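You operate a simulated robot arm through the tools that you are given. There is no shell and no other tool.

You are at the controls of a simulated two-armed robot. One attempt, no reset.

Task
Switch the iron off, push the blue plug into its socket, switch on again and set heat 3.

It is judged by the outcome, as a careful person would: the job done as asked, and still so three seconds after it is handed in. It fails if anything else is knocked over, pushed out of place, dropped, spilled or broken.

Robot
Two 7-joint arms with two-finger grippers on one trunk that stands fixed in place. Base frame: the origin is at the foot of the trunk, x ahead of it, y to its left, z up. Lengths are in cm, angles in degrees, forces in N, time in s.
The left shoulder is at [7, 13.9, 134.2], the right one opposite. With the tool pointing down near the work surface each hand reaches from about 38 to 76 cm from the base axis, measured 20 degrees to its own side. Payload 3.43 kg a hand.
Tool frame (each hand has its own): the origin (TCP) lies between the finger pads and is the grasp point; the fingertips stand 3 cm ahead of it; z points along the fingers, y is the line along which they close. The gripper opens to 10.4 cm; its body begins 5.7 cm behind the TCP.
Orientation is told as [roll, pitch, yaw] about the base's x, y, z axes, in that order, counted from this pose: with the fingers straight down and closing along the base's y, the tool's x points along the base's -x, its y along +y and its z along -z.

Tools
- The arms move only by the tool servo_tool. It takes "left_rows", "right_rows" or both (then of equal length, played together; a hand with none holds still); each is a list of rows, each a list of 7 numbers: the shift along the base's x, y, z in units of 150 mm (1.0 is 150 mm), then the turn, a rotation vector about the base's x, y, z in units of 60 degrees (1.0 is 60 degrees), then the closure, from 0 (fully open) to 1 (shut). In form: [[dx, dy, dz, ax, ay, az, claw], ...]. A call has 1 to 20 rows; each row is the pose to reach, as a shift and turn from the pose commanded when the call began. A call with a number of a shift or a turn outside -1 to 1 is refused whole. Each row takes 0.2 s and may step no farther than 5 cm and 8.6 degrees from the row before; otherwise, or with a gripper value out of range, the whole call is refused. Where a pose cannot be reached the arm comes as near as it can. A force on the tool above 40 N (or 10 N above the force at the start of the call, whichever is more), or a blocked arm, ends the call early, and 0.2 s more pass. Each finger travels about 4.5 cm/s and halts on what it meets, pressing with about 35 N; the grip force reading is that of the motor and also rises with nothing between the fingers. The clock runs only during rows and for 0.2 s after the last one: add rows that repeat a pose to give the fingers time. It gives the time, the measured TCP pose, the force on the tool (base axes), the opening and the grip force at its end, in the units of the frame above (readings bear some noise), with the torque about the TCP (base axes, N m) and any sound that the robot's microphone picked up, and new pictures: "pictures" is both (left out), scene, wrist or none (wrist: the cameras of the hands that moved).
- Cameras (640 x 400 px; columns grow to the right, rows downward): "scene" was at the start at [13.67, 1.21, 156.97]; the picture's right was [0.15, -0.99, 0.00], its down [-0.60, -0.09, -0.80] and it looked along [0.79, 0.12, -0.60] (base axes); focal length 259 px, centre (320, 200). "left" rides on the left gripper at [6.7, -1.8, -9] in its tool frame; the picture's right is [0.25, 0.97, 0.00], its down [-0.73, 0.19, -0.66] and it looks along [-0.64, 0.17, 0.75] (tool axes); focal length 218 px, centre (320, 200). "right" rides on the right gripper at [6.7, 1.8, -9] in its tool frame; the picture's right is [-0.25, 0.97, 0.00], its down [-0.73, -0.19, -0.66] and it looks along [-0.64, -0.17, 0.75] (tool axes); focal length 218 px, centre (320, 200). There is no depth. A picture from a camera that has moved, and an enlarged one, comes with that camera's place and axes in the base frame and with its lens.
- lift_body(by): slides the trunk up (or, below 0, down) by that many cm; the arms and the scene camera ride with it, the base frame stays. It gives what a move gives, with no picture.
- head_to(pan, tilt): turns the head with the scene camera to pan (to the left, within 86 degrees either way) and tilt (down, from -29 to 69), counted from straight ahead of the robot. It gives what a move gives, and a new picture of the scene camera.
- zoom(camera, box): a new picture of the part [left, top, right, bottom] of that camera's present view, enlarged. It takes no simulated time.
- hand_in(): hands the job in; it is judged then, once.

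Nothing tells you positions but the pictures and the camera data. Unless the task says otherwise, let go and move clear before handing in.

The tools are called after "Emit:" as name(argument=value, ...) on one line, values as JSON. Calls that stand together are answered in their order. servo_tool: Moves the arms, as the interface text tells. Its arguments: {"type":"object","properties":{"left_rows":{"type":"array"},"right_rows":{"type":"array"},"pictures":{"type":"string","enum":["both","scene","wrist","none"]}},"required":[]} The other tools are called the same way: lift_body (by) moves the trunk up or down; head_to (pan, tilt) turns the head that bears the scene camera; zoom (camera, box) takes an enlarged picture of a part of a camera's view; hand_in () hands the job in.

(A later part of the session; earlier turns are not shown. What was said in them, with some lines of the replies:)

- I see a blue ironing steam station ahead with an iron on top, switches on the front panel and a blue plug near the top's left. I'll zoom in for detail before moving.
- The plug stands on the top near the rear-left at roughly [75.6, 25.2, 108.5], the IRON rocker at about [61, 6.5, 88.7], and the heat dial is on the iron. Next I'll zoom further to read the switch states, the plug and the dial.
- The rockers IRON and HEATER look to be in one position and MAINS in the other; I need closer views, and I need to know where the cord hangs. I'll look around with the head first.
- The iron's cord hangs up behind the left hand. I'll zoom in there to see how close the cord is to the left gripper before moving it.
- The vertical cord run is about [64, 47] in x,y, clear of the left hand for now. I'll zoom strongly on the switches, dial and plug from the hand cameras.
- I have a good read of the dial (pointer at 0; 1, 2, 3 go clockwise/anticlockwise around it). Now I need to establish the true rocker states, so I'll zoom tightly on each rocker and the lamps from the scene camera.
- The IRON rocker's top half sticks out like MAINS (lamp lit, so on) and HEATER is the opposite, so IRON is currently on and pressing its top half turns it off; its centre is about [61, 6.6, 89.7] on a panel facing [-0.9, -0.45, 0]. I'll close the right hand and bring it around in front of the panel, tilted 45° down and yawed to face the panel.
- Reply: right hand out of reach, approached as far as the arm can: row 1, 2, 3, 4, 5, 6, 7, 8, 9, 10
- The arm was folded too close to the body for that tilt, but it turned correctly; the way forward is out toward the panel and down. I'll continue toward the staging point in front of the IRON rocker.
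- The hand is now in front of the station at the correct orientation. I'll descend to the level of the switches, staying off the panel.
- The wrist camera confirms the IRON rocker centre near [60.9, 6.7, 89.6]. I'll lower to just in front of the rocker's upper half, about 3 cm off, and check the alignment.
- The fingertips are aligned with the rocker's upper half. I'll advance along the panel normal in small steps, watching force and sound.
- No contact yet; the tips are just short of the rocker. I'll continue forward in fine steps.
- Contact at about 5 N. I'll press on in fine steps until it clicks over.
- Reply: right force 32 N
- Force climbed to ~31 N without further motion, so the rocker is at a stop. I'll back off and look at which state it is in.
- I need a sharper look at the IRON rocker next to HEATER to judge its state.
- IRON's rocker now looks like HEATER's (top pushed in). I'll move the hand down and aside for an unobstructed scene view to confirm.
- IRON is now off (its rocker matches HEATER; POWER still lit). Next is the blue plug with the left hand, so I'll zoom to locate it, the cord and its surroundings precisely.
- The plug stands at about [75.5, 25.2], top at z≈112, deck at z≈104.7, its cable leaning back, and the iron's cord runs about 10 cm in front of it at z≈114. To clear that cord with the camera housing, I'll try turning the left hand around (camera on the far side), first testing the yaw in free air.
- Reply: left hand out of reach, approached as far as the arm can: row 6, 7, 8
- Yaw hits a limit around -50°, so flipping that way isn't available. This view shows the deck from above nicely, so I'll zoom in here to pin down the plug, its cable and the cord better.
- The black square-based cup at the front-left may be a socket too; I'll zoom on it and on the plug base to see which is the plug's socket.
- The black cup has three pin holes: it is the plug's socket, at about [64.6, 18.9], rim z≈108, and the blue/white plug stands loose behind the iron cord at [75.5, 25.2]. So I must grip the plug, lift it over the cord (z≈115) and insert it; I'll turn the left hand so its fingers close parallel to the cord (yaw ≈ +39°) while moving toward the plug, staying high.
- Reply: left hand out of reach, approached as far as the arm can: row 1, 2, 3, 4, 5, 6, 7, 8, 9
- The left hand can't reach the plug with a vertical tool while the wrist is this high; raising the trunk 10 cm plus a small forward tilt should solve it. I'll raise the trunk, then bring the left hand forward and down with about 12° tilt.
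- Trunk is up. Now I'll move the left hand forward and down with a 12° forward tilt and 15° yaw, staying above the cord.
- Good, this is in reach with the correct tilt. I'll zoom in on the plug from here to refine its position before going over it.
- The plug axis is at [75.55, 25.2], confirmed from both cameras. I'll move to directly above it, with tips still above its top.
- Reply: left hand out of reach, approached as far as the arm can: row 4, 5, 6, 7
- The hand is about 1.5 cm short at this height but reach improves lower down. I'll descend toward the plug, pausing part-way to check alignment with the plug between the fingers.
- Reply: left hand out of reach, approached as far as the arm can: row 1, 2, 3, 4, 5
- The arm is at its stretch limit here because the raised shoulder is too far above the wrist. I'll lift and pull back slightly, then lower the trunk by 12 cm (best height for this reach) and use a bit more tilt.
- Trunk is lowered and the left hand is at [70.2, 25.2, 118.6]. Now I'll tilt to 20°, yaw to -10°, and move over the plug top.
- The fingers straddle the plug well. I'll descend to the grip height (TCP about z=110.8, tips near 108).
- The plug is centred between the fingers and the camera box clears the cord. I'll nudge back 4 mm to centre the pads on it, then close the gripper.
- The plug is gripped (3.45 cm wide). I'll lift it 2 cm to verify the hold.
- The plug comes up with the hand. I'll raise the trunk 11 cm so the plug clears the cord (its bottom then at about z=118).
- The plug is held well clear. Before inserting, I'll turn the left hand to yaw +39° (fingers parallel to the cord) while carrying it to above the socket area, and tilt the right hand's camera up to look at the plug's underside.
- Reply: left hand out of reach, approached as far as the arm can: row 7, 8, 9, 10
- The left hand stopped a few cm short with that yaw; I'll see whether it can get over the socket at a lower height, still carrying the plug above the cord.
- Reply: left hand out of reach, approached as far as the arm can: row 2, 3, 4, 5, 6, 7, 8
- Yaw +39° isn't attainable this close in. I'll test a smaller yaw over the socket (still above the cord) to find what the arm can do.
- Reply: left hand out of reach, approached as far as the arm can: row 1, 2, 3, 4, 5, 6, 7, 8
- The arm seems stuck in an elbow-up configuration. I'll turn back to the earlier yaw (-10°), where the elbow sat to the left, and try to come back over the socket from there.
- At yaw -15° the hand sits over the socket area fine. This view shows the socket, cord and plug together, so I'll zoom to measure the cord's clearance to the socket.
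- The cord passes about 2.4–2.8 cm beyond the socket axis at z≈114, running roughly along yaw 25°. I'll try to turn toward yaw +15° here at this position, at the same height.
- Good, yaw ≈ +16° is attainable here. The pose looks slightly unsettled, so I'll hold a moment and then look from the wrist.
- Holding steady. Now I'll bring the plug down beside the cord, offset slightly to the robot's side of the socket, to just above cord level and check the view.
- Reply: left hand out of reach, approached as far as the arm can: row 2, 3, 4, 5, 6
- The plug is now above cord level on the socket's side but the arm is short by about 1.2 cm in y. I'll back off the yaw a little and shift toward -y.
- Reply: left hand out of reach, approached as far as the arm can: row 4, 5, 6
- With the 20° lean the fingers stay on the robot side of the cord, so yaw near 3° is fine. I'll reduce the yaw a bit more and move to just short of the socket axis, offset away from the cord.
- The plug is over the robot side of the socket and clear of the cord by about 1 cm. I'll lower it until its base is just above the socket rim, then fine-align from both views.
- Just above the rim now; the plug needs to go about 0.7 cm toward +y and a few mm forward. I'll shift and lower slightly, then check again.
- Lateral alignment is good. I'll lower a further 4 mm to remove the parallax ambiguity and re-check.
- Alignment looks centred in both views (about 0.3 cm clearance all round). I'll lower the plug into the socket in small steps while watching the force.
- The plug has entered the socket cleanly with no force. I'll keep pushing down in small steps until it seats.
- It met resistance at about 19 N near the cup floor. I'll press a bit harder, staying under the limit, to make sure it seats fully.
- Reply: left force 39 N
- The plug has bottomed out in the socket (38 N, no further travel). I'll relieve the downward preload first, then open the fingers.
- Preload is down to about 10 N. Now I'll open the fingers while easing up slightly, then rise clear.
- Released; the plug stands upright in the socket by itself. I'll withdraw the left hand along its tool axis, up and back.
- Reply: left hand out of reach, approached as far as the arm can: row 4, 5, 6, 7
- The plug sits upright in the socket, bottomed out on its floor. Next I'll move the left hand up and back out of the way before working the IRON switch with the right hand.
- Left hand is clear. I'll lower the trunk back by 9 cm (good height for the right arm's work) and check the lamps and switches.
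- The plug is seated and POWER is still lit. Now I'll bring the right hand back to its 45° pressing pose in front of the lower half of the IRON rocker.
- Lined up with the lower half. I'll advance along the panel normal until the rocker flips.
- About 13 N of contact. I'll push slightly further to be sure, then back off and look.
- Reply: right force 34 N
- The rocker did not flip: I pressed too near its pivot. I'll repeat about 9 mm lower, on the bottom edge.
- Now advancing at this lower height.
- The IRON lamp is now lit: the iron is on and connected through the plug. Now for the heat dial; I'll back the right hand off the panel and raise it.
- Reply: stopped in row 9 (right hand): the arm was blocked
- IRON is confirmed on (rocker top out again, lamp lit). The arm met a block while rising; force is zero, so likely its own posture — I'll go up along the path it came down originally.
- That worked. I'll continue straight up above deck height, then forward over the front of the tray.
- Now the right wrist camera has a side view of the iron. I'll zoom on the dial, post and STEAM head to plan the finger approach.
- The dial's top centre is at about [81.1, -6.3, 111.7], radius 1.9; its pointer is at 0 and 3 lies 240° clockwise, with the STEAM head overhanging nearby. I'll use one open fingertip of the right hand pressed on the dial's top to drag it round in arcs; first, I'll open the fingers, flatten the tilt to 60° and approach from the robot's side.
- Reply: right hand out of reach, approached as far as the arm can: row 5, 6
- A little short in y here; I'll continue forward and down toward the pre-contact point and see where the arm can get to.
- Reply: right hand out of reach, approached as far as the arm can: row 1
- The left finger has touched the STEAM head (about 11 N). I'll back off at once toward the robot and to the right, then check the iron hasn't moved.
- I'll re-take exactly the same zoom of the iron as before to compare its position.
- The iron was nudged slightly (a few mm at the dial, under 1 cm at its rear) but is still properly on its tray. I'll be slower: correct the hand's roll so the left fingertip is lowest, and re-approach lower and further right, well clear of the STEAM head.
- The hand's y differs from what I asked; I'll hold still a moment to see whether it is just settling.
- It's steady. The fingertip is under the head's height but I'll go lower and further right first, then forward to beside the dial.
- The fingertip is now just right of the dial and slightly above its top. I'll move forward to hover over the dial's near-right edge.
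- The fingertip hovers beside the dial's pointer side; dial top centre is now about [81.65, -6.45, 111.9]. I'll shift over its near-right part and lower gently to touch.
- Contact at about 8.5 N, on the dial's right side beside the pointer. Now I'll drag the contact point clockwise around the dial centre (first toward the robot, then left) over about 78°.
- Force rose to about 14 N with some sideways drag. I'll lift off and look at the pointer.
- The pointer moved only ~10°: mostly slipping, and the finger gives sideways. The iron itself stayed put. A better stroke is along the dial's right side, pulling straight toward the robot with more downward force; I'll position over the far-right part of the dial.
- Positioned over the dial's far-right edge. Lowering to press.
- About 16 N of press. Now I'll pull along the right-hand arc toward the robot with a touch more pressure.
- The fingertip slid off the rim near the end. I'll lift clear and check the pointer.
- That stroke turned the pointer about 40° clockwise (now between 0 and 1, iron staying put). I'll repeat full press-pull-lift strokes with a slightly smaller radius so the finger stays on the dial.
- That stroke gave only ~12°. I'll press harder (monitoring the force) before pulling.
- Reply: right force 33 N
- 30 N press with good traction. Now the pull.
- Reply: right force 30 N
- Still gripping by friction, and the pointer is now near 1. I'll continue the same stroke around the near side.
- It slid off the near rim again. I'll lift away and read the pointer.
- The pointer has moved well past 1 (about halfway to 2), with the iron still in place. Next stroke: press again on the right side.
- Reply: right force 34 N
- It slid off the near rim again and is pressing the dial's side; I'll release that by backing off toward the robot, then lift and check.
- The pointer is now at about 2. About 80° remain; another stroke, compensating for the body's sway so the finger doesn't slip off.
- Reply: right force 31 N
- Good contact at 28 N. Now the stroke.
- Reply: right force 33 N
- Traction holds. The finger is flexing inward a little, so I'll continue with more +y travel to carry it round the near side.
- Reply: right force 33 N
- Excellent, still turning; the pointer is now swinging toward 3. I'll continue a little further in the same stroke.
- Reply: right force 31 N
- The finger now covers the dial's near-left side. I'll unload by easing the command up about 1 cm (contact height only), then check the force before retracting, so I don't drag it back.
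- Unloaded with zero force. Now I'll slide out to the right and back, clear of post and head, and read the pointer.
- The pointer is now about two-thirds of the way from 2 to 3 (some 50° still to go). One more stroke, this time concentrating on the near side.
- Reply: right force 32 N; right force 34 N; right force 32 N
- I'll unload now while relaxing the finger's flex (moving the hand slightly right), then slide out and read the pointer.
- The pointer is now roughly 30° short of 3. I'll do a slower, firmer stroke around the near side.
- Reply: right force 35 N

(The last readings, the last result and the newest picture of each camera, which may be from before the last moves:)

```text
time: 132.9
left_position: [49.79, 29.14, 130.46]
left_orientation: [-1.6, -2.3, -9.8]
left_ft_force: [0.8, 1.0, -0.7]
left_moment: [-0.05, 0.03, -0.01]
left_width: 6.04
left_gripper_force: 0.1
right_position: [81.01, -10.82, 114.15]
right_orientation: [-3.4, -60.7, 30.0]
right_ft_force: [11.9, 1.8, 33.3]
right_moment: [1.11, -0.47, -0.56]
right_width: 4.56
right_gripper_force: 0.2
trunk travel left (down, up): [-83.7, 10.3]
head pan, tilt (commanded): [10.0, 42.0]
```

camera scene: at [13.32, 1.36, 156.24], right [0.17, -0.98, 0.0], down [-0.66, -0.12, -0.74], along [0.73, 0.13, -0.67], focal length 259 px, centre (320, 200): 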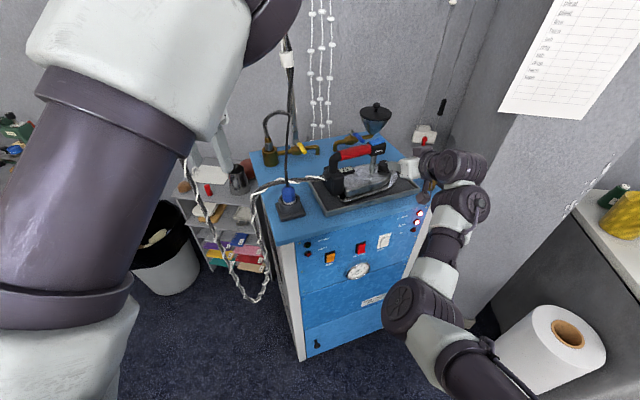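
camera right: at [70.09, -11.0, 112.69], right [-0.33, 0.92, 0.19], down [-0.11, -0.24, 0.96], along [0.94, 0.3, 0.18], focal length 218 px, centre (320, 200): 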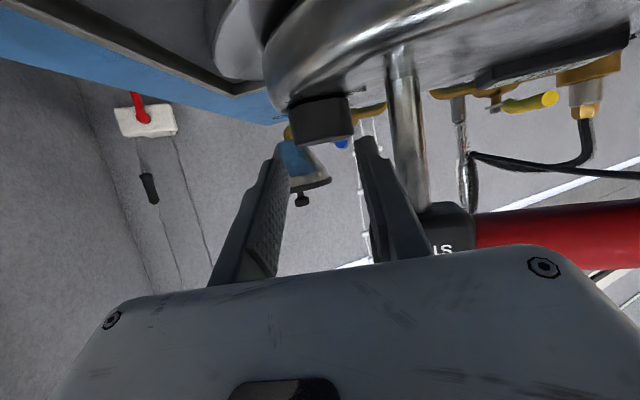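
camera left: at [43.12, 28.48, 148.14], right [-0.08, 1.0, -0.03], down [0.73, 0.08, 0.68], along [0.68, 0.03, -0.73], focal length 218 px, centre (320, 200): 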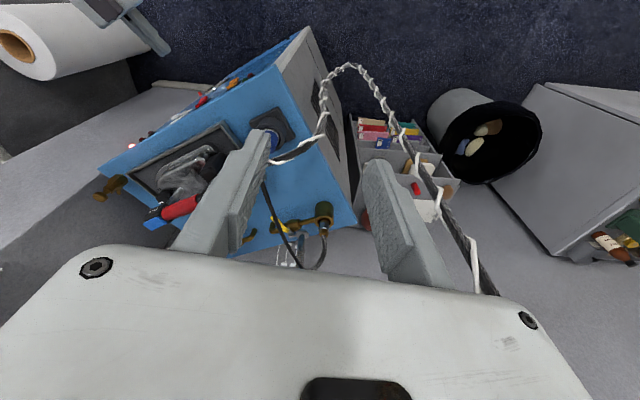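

Emit:
servo_tool(right_rows=[[-0.0096, 0.0138, 0, 0, 0, 0, 0.52], [-0.0191, 0.0275, 0, 0, 0, 0, 0.52], [-0.0287, 0.0413, 0, 0, 0, 0, 0.52], [-0.038, 0.058, 0, 0, 0, 0, 0.52], [-0.0474, 0.0746, 0, 0, 0, 0, 0.52], [-0.0567, 0.0913, 0, 0, 0, 0, 0.52], [-0.0638, 0.1082, 0, 0, 0, 0, 0.52], [-0.0709, 0.1251, 0, 0, 0, 0, 0.52], [-0.078, 0.142, 0, 0, 0, 0, 0.52], [-0.078, 0.1536, 0, 0, 0, 0, 0.52], [-0.078, 0.1651, 0, 0, 0, 0, 0.52], [-0.078, 0.1767, 0, 0, 0, 0, 0.52], [-0.074, 0.1876, 0, 0, 0, 0, 0.52]], pictures="none")

Emit:
zoom(camera="scene", box=[360, 140, 420, 190])

```text
time: 135.7
left_position: [50.4, 29.03, 130.22]
left_orientation: [-1.5, -2.2, -9.8]
left_ft_force: [-0.2, -1.0, -0.1]
left_moment: [-0.03, 0.01, -0.03]
left_width: 6.0
left_gripper_force: 0.1
right_position: [80.13, -8.05, 112.87]
right_orientation: [-2.9, -59.5, 29.6]
right_ft_force: [0.1, -0.8, 0.0]
right_moment: [-0.02, -0.02, 0.0]
right_width: 5.0
right_gripper_force: 0.0
trunk travel left (down, up): [-83.7, 10.3]
head pan, tilt (commanded): [10.0, 42.0]
```

```text
8.00 times, centred on (390, 165) of scene
camera zoom: at [13.47, 1.47, 156.22], right [0.17, -0.98, 0.0], down [-0.66, -0.12, -0.74], along [0.73, 0.13, -0.67], focal length 2072 px, centre (-240, 480)
```

zoom: 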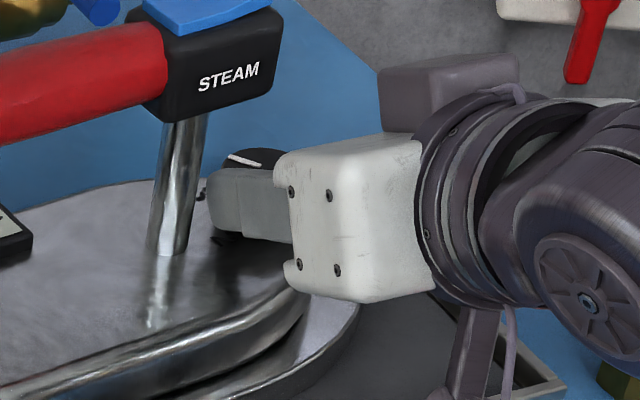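

The finger slid off the near side, but the pointer now points left-and-away, close to 3. I'll back the hand straight out toward the robot and inspect.

Emit:
servo_tool(right_rows=[[-0.05, -0.03, 0.0, 0, 0, 0, 0.52], [-0.12, -0.1, 0.01, 0, 0, 0, 0.52], [-0.2, -0.2, 0.04, 0, 0, 0, 0.52], [-0.26, -0.3, 0.1, 0, 0, 0, 0.52], [-0.28, -0.4, 0.2, 0, 0, 0, 0.52], [-0.28, -0.4, 0.25, 0, 0, 0, 0.52]], pictures="scene")

Emit:
zoom(camera="scene", box=[360, 140, 420, 190])

Emit:
zoom(camera="scene", box=[330, 140, 410, 210])

Emit:
zoom(camera="right", box=[220, 0, 440, 180])

```text
time: 137.1
left_position: [50.1, 29.02, 130.3]
left_orientation: [-1.5, -2.1, -9.9]
left_ft_force: [0.6, 0.2, 0.4]
left_moment: [0.03, 0.02, -0.02]
left_width: 6.04
left_gripper_force: 0.0
right_position: [75.74, -14.09, 116.88]
right_orientation: [-2.8, -59.6, 29.4]
right_ft_force: [0.1, -0.3, 0.2]
right_moment: [0.04, 0.0, 0.01]
right_width: 4.98
right_gripper_force: 0.0
trunk travel left (down, up): [-83.7, 10.3]
head pan, tilt (commanded): [10.0, 42.0]
camera scene: at [13.32, 1.39, 156.23], right [0.17, -0.98, 0.0], down [-0.66, -0.12, -0.74], along [0.73, 0.13, -0.67], focal length 259 px, centre (320, 200)
```

scene: 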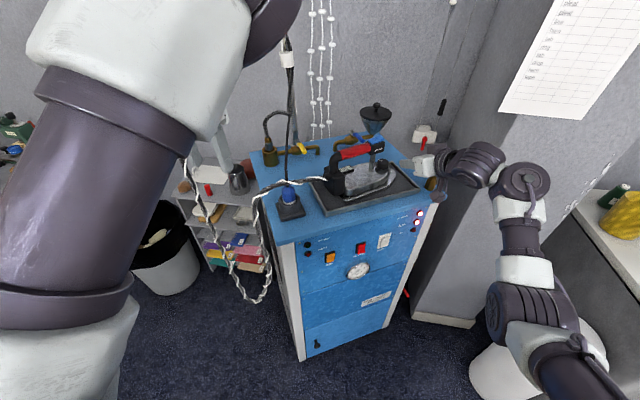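

```text
8.00 times, centred on (390, 165) of scene
camera zoom: at [13.32, 1.39, 156.23], right [0.17, -0.98, 0.0], down [-0.66, -0.12, -0.74], along [0.73, 0.13, -0.67], focal length 2072 px, centre (-240, 480)
```

zoom: 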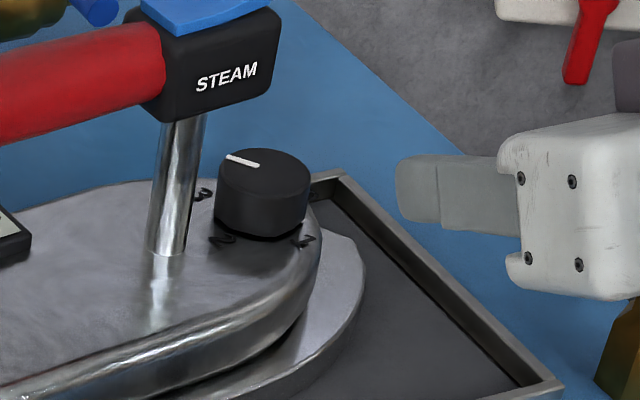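

```text
5.71 times, centred on (370, 175) of scene
camera zoom: at [13.32, 1.39, 156.23], right [0.17, -0.98, 0.0], down [-0.66, -0.12, -0.74], along [0.73, 0.13, -0.67], focal length 1480 px, centre (34, 343)
```

zoom: 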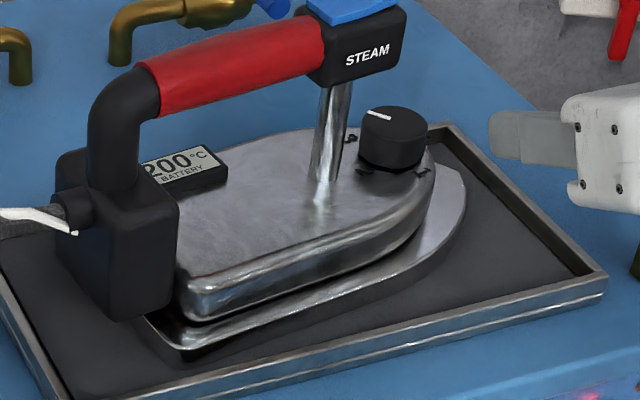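

```text
2.22 times, centred on (330, 90) of right
camera zoom: at [65.09, -17.65, 115.66], right [-0.33, 0.92, 0.19], down [-0.1, -0.24, 0.97], along [0.94, 0.3, 0.17], focal length 485 px, centre (298, 444)
```

zoom: 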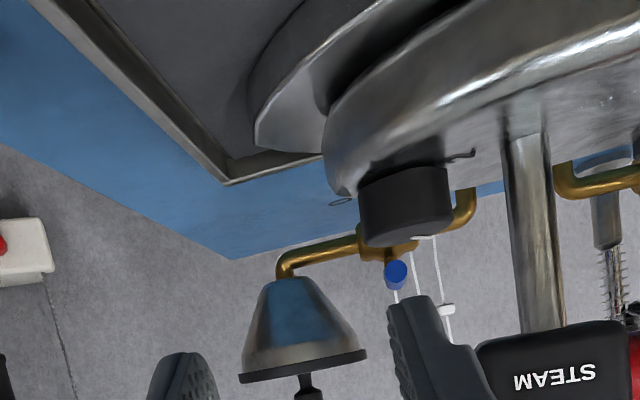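

The pointer now seems to line up with the "3" mark and the display reads 200 °C. I'll zoom closer to confirm, and re-check the panel and plug.

Emit:
zoom(camera="scene", box=[370, 148, 396, 176])

Emit:
zoom(camera="scene", box=[290, 190, 440, 290])

Emit:
zoom(camera="scene", box=[250, 150, 330, 230])

```text
14.29 times, centred on (383, 162) of scene
camera zoom: at [13.32, 1.39, 156.23], right [0.17, -0.98, 0.0], down [-0.66, -0.12, -0.74], along [0.73, 0.13, -0.67], focal length 3700 px, centre (-580, 743)
```

zoom: 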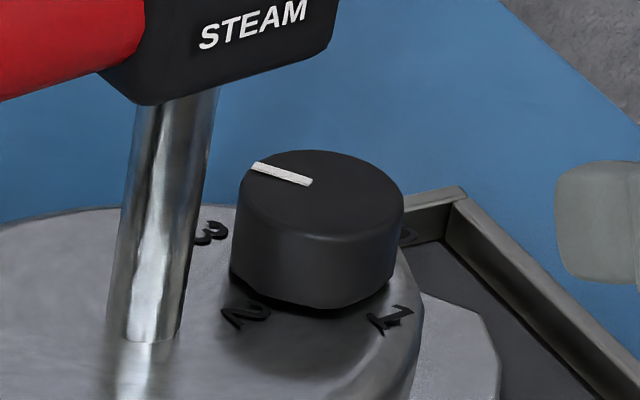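

```text
4.00 times, centred on (365, 240) of scene
camera zoom: at [13.32, 1.39, 156.23], right [0.17, -0.98, 0.0], down [-0.66, -0.12, -0.74], along [0.73, 0.13, -0.67], focal length 1036 px, centre (140, 40)
```

zoom: 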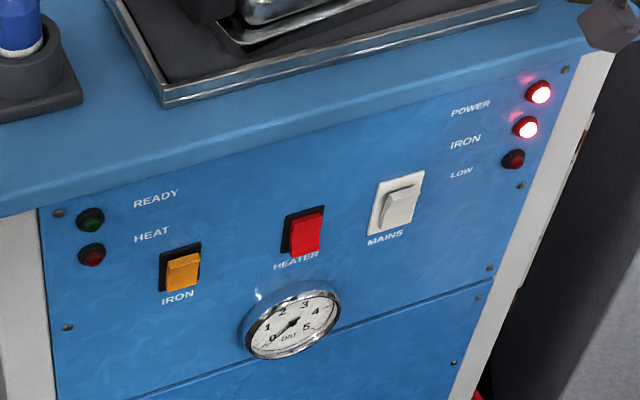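

```text
5.00 times, centred on (290, 190) of scene
camera zoom: at [13.32, 1.39, 156.23], right [0.17, -0.98, 0.0], down [-0.66, -0.12, -0.74], along [0.73, 0.13, -0.67], focal length 1295 px, centre (470, 250)
```

zoom: 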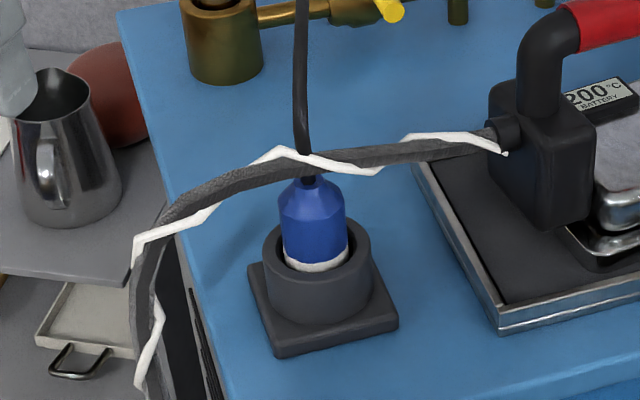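

The pointer is squarely on 3 (its direction and the "3" mark agree within a degree or two), POWER and IRON lamps are lit, HEATER is untouched, and the plug is seated. I'll now withdraw the right hand up and away from the station.

Emit:
servo_tool(right_rows=[[-0.05, -0.04, 0.06, 0, 0, 0, 0.52], [-0.12, -0.08, 0.14, -0.01, 0.03, 0, 0.52], [-0.2, -0.12, 0.24, -0.03, 0.07, 0, 0.52], [-0.3, -0.14, 0.34, -0.05, 0.11, 0, 0.52], [-0.42, -0.16, 0.42, -0.07, 0.15, 0, 0.52], [-0.55, -0.16, 0.48, -0.095, 0.2, 0, 0.52], [-0.65, -0.16, 0.5, -0.095, 0.2, 0, 0.52], [-0.65, -0.16, 0.5, -0.095, 0.2, 0, 0.52]], pictures="both")

Emit:
zoom(camera="scene", box=[310, 130, 430, 230])

```text
time: 138.9
left_position: [50.16, 28.9, 130.3]
left_orientation: [-1.4, -2.1, -9.9]
left_ft_force: [-0.4, -0.2, 0.5]
left_moment: [-0.01, 0.02, -0.01]
left_width: 6.02
left_gripper_force: 0.1
right_position: [65.81, -16.62, 124.3]
right_orientation: [-1.5, -46.3, 28.3]
right_ft_force: [0.3, 0.0, 0.5]
right_moment: [0.01, 0.0, -0.01]
right_width: 4.99
right_gripper_force: 0.0
trunk travel left (down, up): [-83.7, 10.3]
head pan, tilt (commanded): [10.0, 42.0]
camera scene: at [13.35, 1.29, 156.23], right [0.17, -0.98, 0.0], down [-0.66, -0.12, -0.74], along [0.73, 0.13, -0.67], focal length 259 px, centre (320, 200)
camera right: at [55.14, -20.15, 125.68], right [-0.29, 0.94, 0.17], down [0.1, -0.14, 0.98], along [0.95, 0.3, -0.06], focal length 218 px, centre (320, 200)
```

scene: 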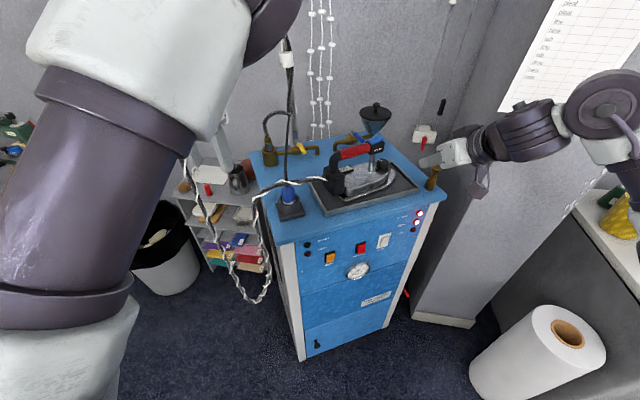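
right: 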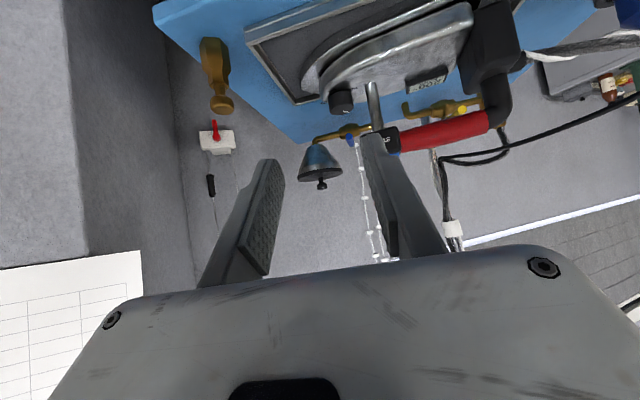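

```text
4.00 times, centred on (370, 180) of scene
camera zoom: at [13.35, 1.29, 156.23], right [0.17, -0.98, 0.0], down [-0.66, -0.12, -0.74], along [0.73, 0.13, -0.67], focal length 1036 px, centre (120, 280)
```

zoom: 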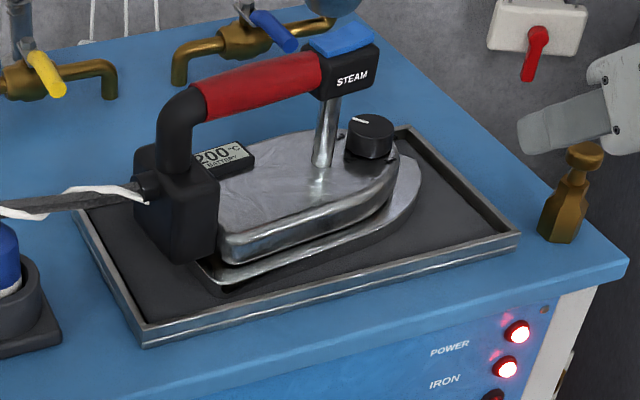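

The right hand is clear. I'll use this other viewpoint to double-check the pointer against the numerals.

Emit:
zoom(camera="right", box=[315, 80, 370, 125])

Emit:
zoom(camera="left", box=[120, 40, 340, 260])

```text
8.89 times, centred on (342, 102) of right
camera zoom: at [55.14, -20.15, 125.68], right [-0.29, 0.94, 0.17], down [0.1, -0.14, 0.98], along [0.95, 0.3, -0.06], focal length 1940 px, centre (120, 1067)
```

zoom: 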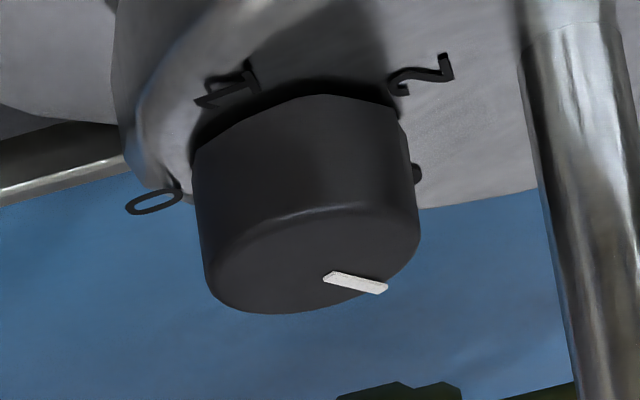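

```text
1.82 times, centred on (230, 150) of left
camera zoom: at [43.13, 28.43, 139.13], right [-0.08, 1.0, -0.03], down [0.73, 0.08, 0.68], along [0.68, 0.03, -0.73], focal length 397 px, centre (484, 291)
```

zoom: 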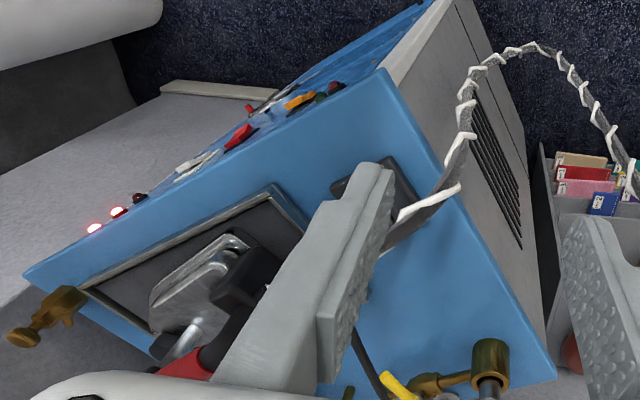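

Both views put the pointer on 3 (0, 1, 2, 3 marks spaced ~80° apart, pointer matching the last). I'll pull the right hand a bit further back, then take a final look before handing in.

Emit:
servo_tool(right_rows=[[-0.1, -0.05, 0.08, 0, 0, 0, 0.52], [-0.22, -0.1, 0.16, 0, 0, 0, 0.52], [-0.34, -0.14, 0.24, 0, 0, 0, 0.52], [-0.4, -0.16, 0.3, 0, 0, 0, 0.52], [-0.4, -0.16, 0.3, 0, 0, 0, 0.52], [-0.4, -0.16, 0.3, 0, 0, 0, 0.52]], pictures="scene")

Emit:
zoom(camera="scene", box=[240, 130, 450, 290])

Emit:
zoom(camera="scene", box=[370, 148, 396, 176])

```text
time: 140.3
left_position: [50.22, 29.03, 130.31]
left_orientation: [-1.5, -2.1, -9.8]
left_ft_force: [0.0, 0.7, -0.5]
left_moment: [-0.02, -0.01, -0.01]
left_width: 6.0
left_gripper_force: 0.0
right_position: [59.91, -18.95, 128.84]
right_orientation: [-1.5, -46.4, 28.3]
right_ft_force: [0.1, 0.9, 0.4]
right_moment: [0.02, 0.0, -0.01]
right_width: 4.99
right_gripper_force: 0.0
trunk travel left (down, up): [-83.7, 10.3]
head pan, tilt (commanded): [10.0, 42.0]
camera scene: at [13.35, 1.36, 156.23], right [0.17, -0.98, 0.0], down [-0.66, -0.12, -0.74], along [0.73, 0.13, -0.67], focal length 259 px, centre (320, 200)
```

scene: 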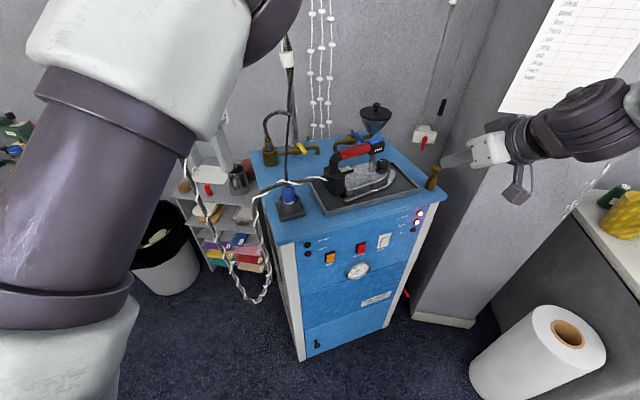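

```text
2.50 times, centred on (345, 210) of scene
camera zoom: at [13.35, 1.36, 156.23], right [0.17, -0.98, 0.0], down [-0.66, -0.12, -0.74], along [0.73, 0.13, -0.67], focal length 648 px, centre (258, 175)
```

zoom: 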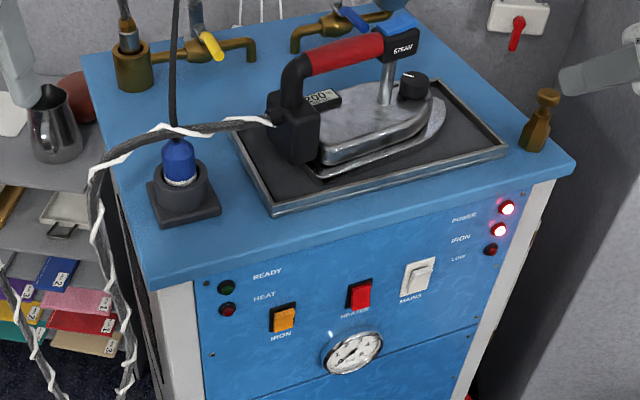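

```text
14.29 times, centred on (383, 162) of scene
camera zoom: at [13.35, 1.36, 156.23], right [0.17, -0.98, 0.0], down [-0.66, -0.12, -0.74], along [0.73, 0.13, -0.67], focal length 3700 px, centre (-580, 743)
```

zoom: 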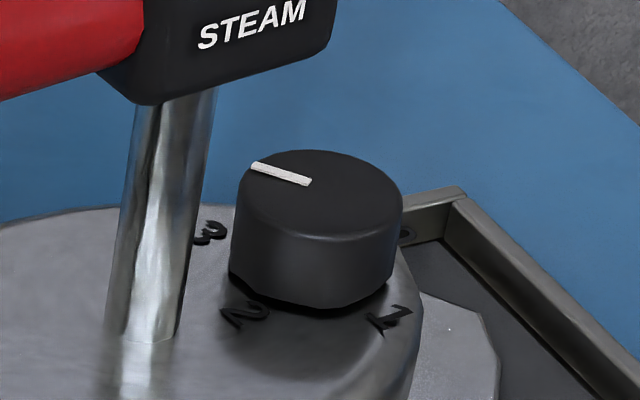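

The plug is in its socket, the POWER and IRON lamps are lit, MAINS and HEATER are unchanged, and the dial points at 3. Both hands are empty and clear. The iron got nudged by about 1 cm and a few degrees while I turned the dial, but it is still on its tray. I'm handing the job in.

Emit:
hand_in()

```text
The job is handed in.
```

I switched the iron off, pushed the blue plug into its socket, switched the iron back on and set the heat dial to 3. I've handed the job in, but no verdict has come back yet.

- **Switch:** the IRON rocker is on, and both the POWER and IRON lamps are lit. MAINS and HEATER are as I found them.
- **Plug:** it stands upright in the black three-hole socket, pressed home with about 38 N until it stopped. A few millimetres of its white base still show above the rim. The IRON lamp came on once the switch was back on, so it is making contact.
- **Heat:** the dial pointer lines up with 3, and the iron's display reads 200 °C.

**The iron moved:** one finger bumped the STEAM head as I came in to the dial, and turning the dial shifted the iron a little more. It now sits about 1 cm off at the nose and turned roughly 8°. It is still on its tray, and I left it there rather than risk moving it further.

Both hands are empty and clear of the station.
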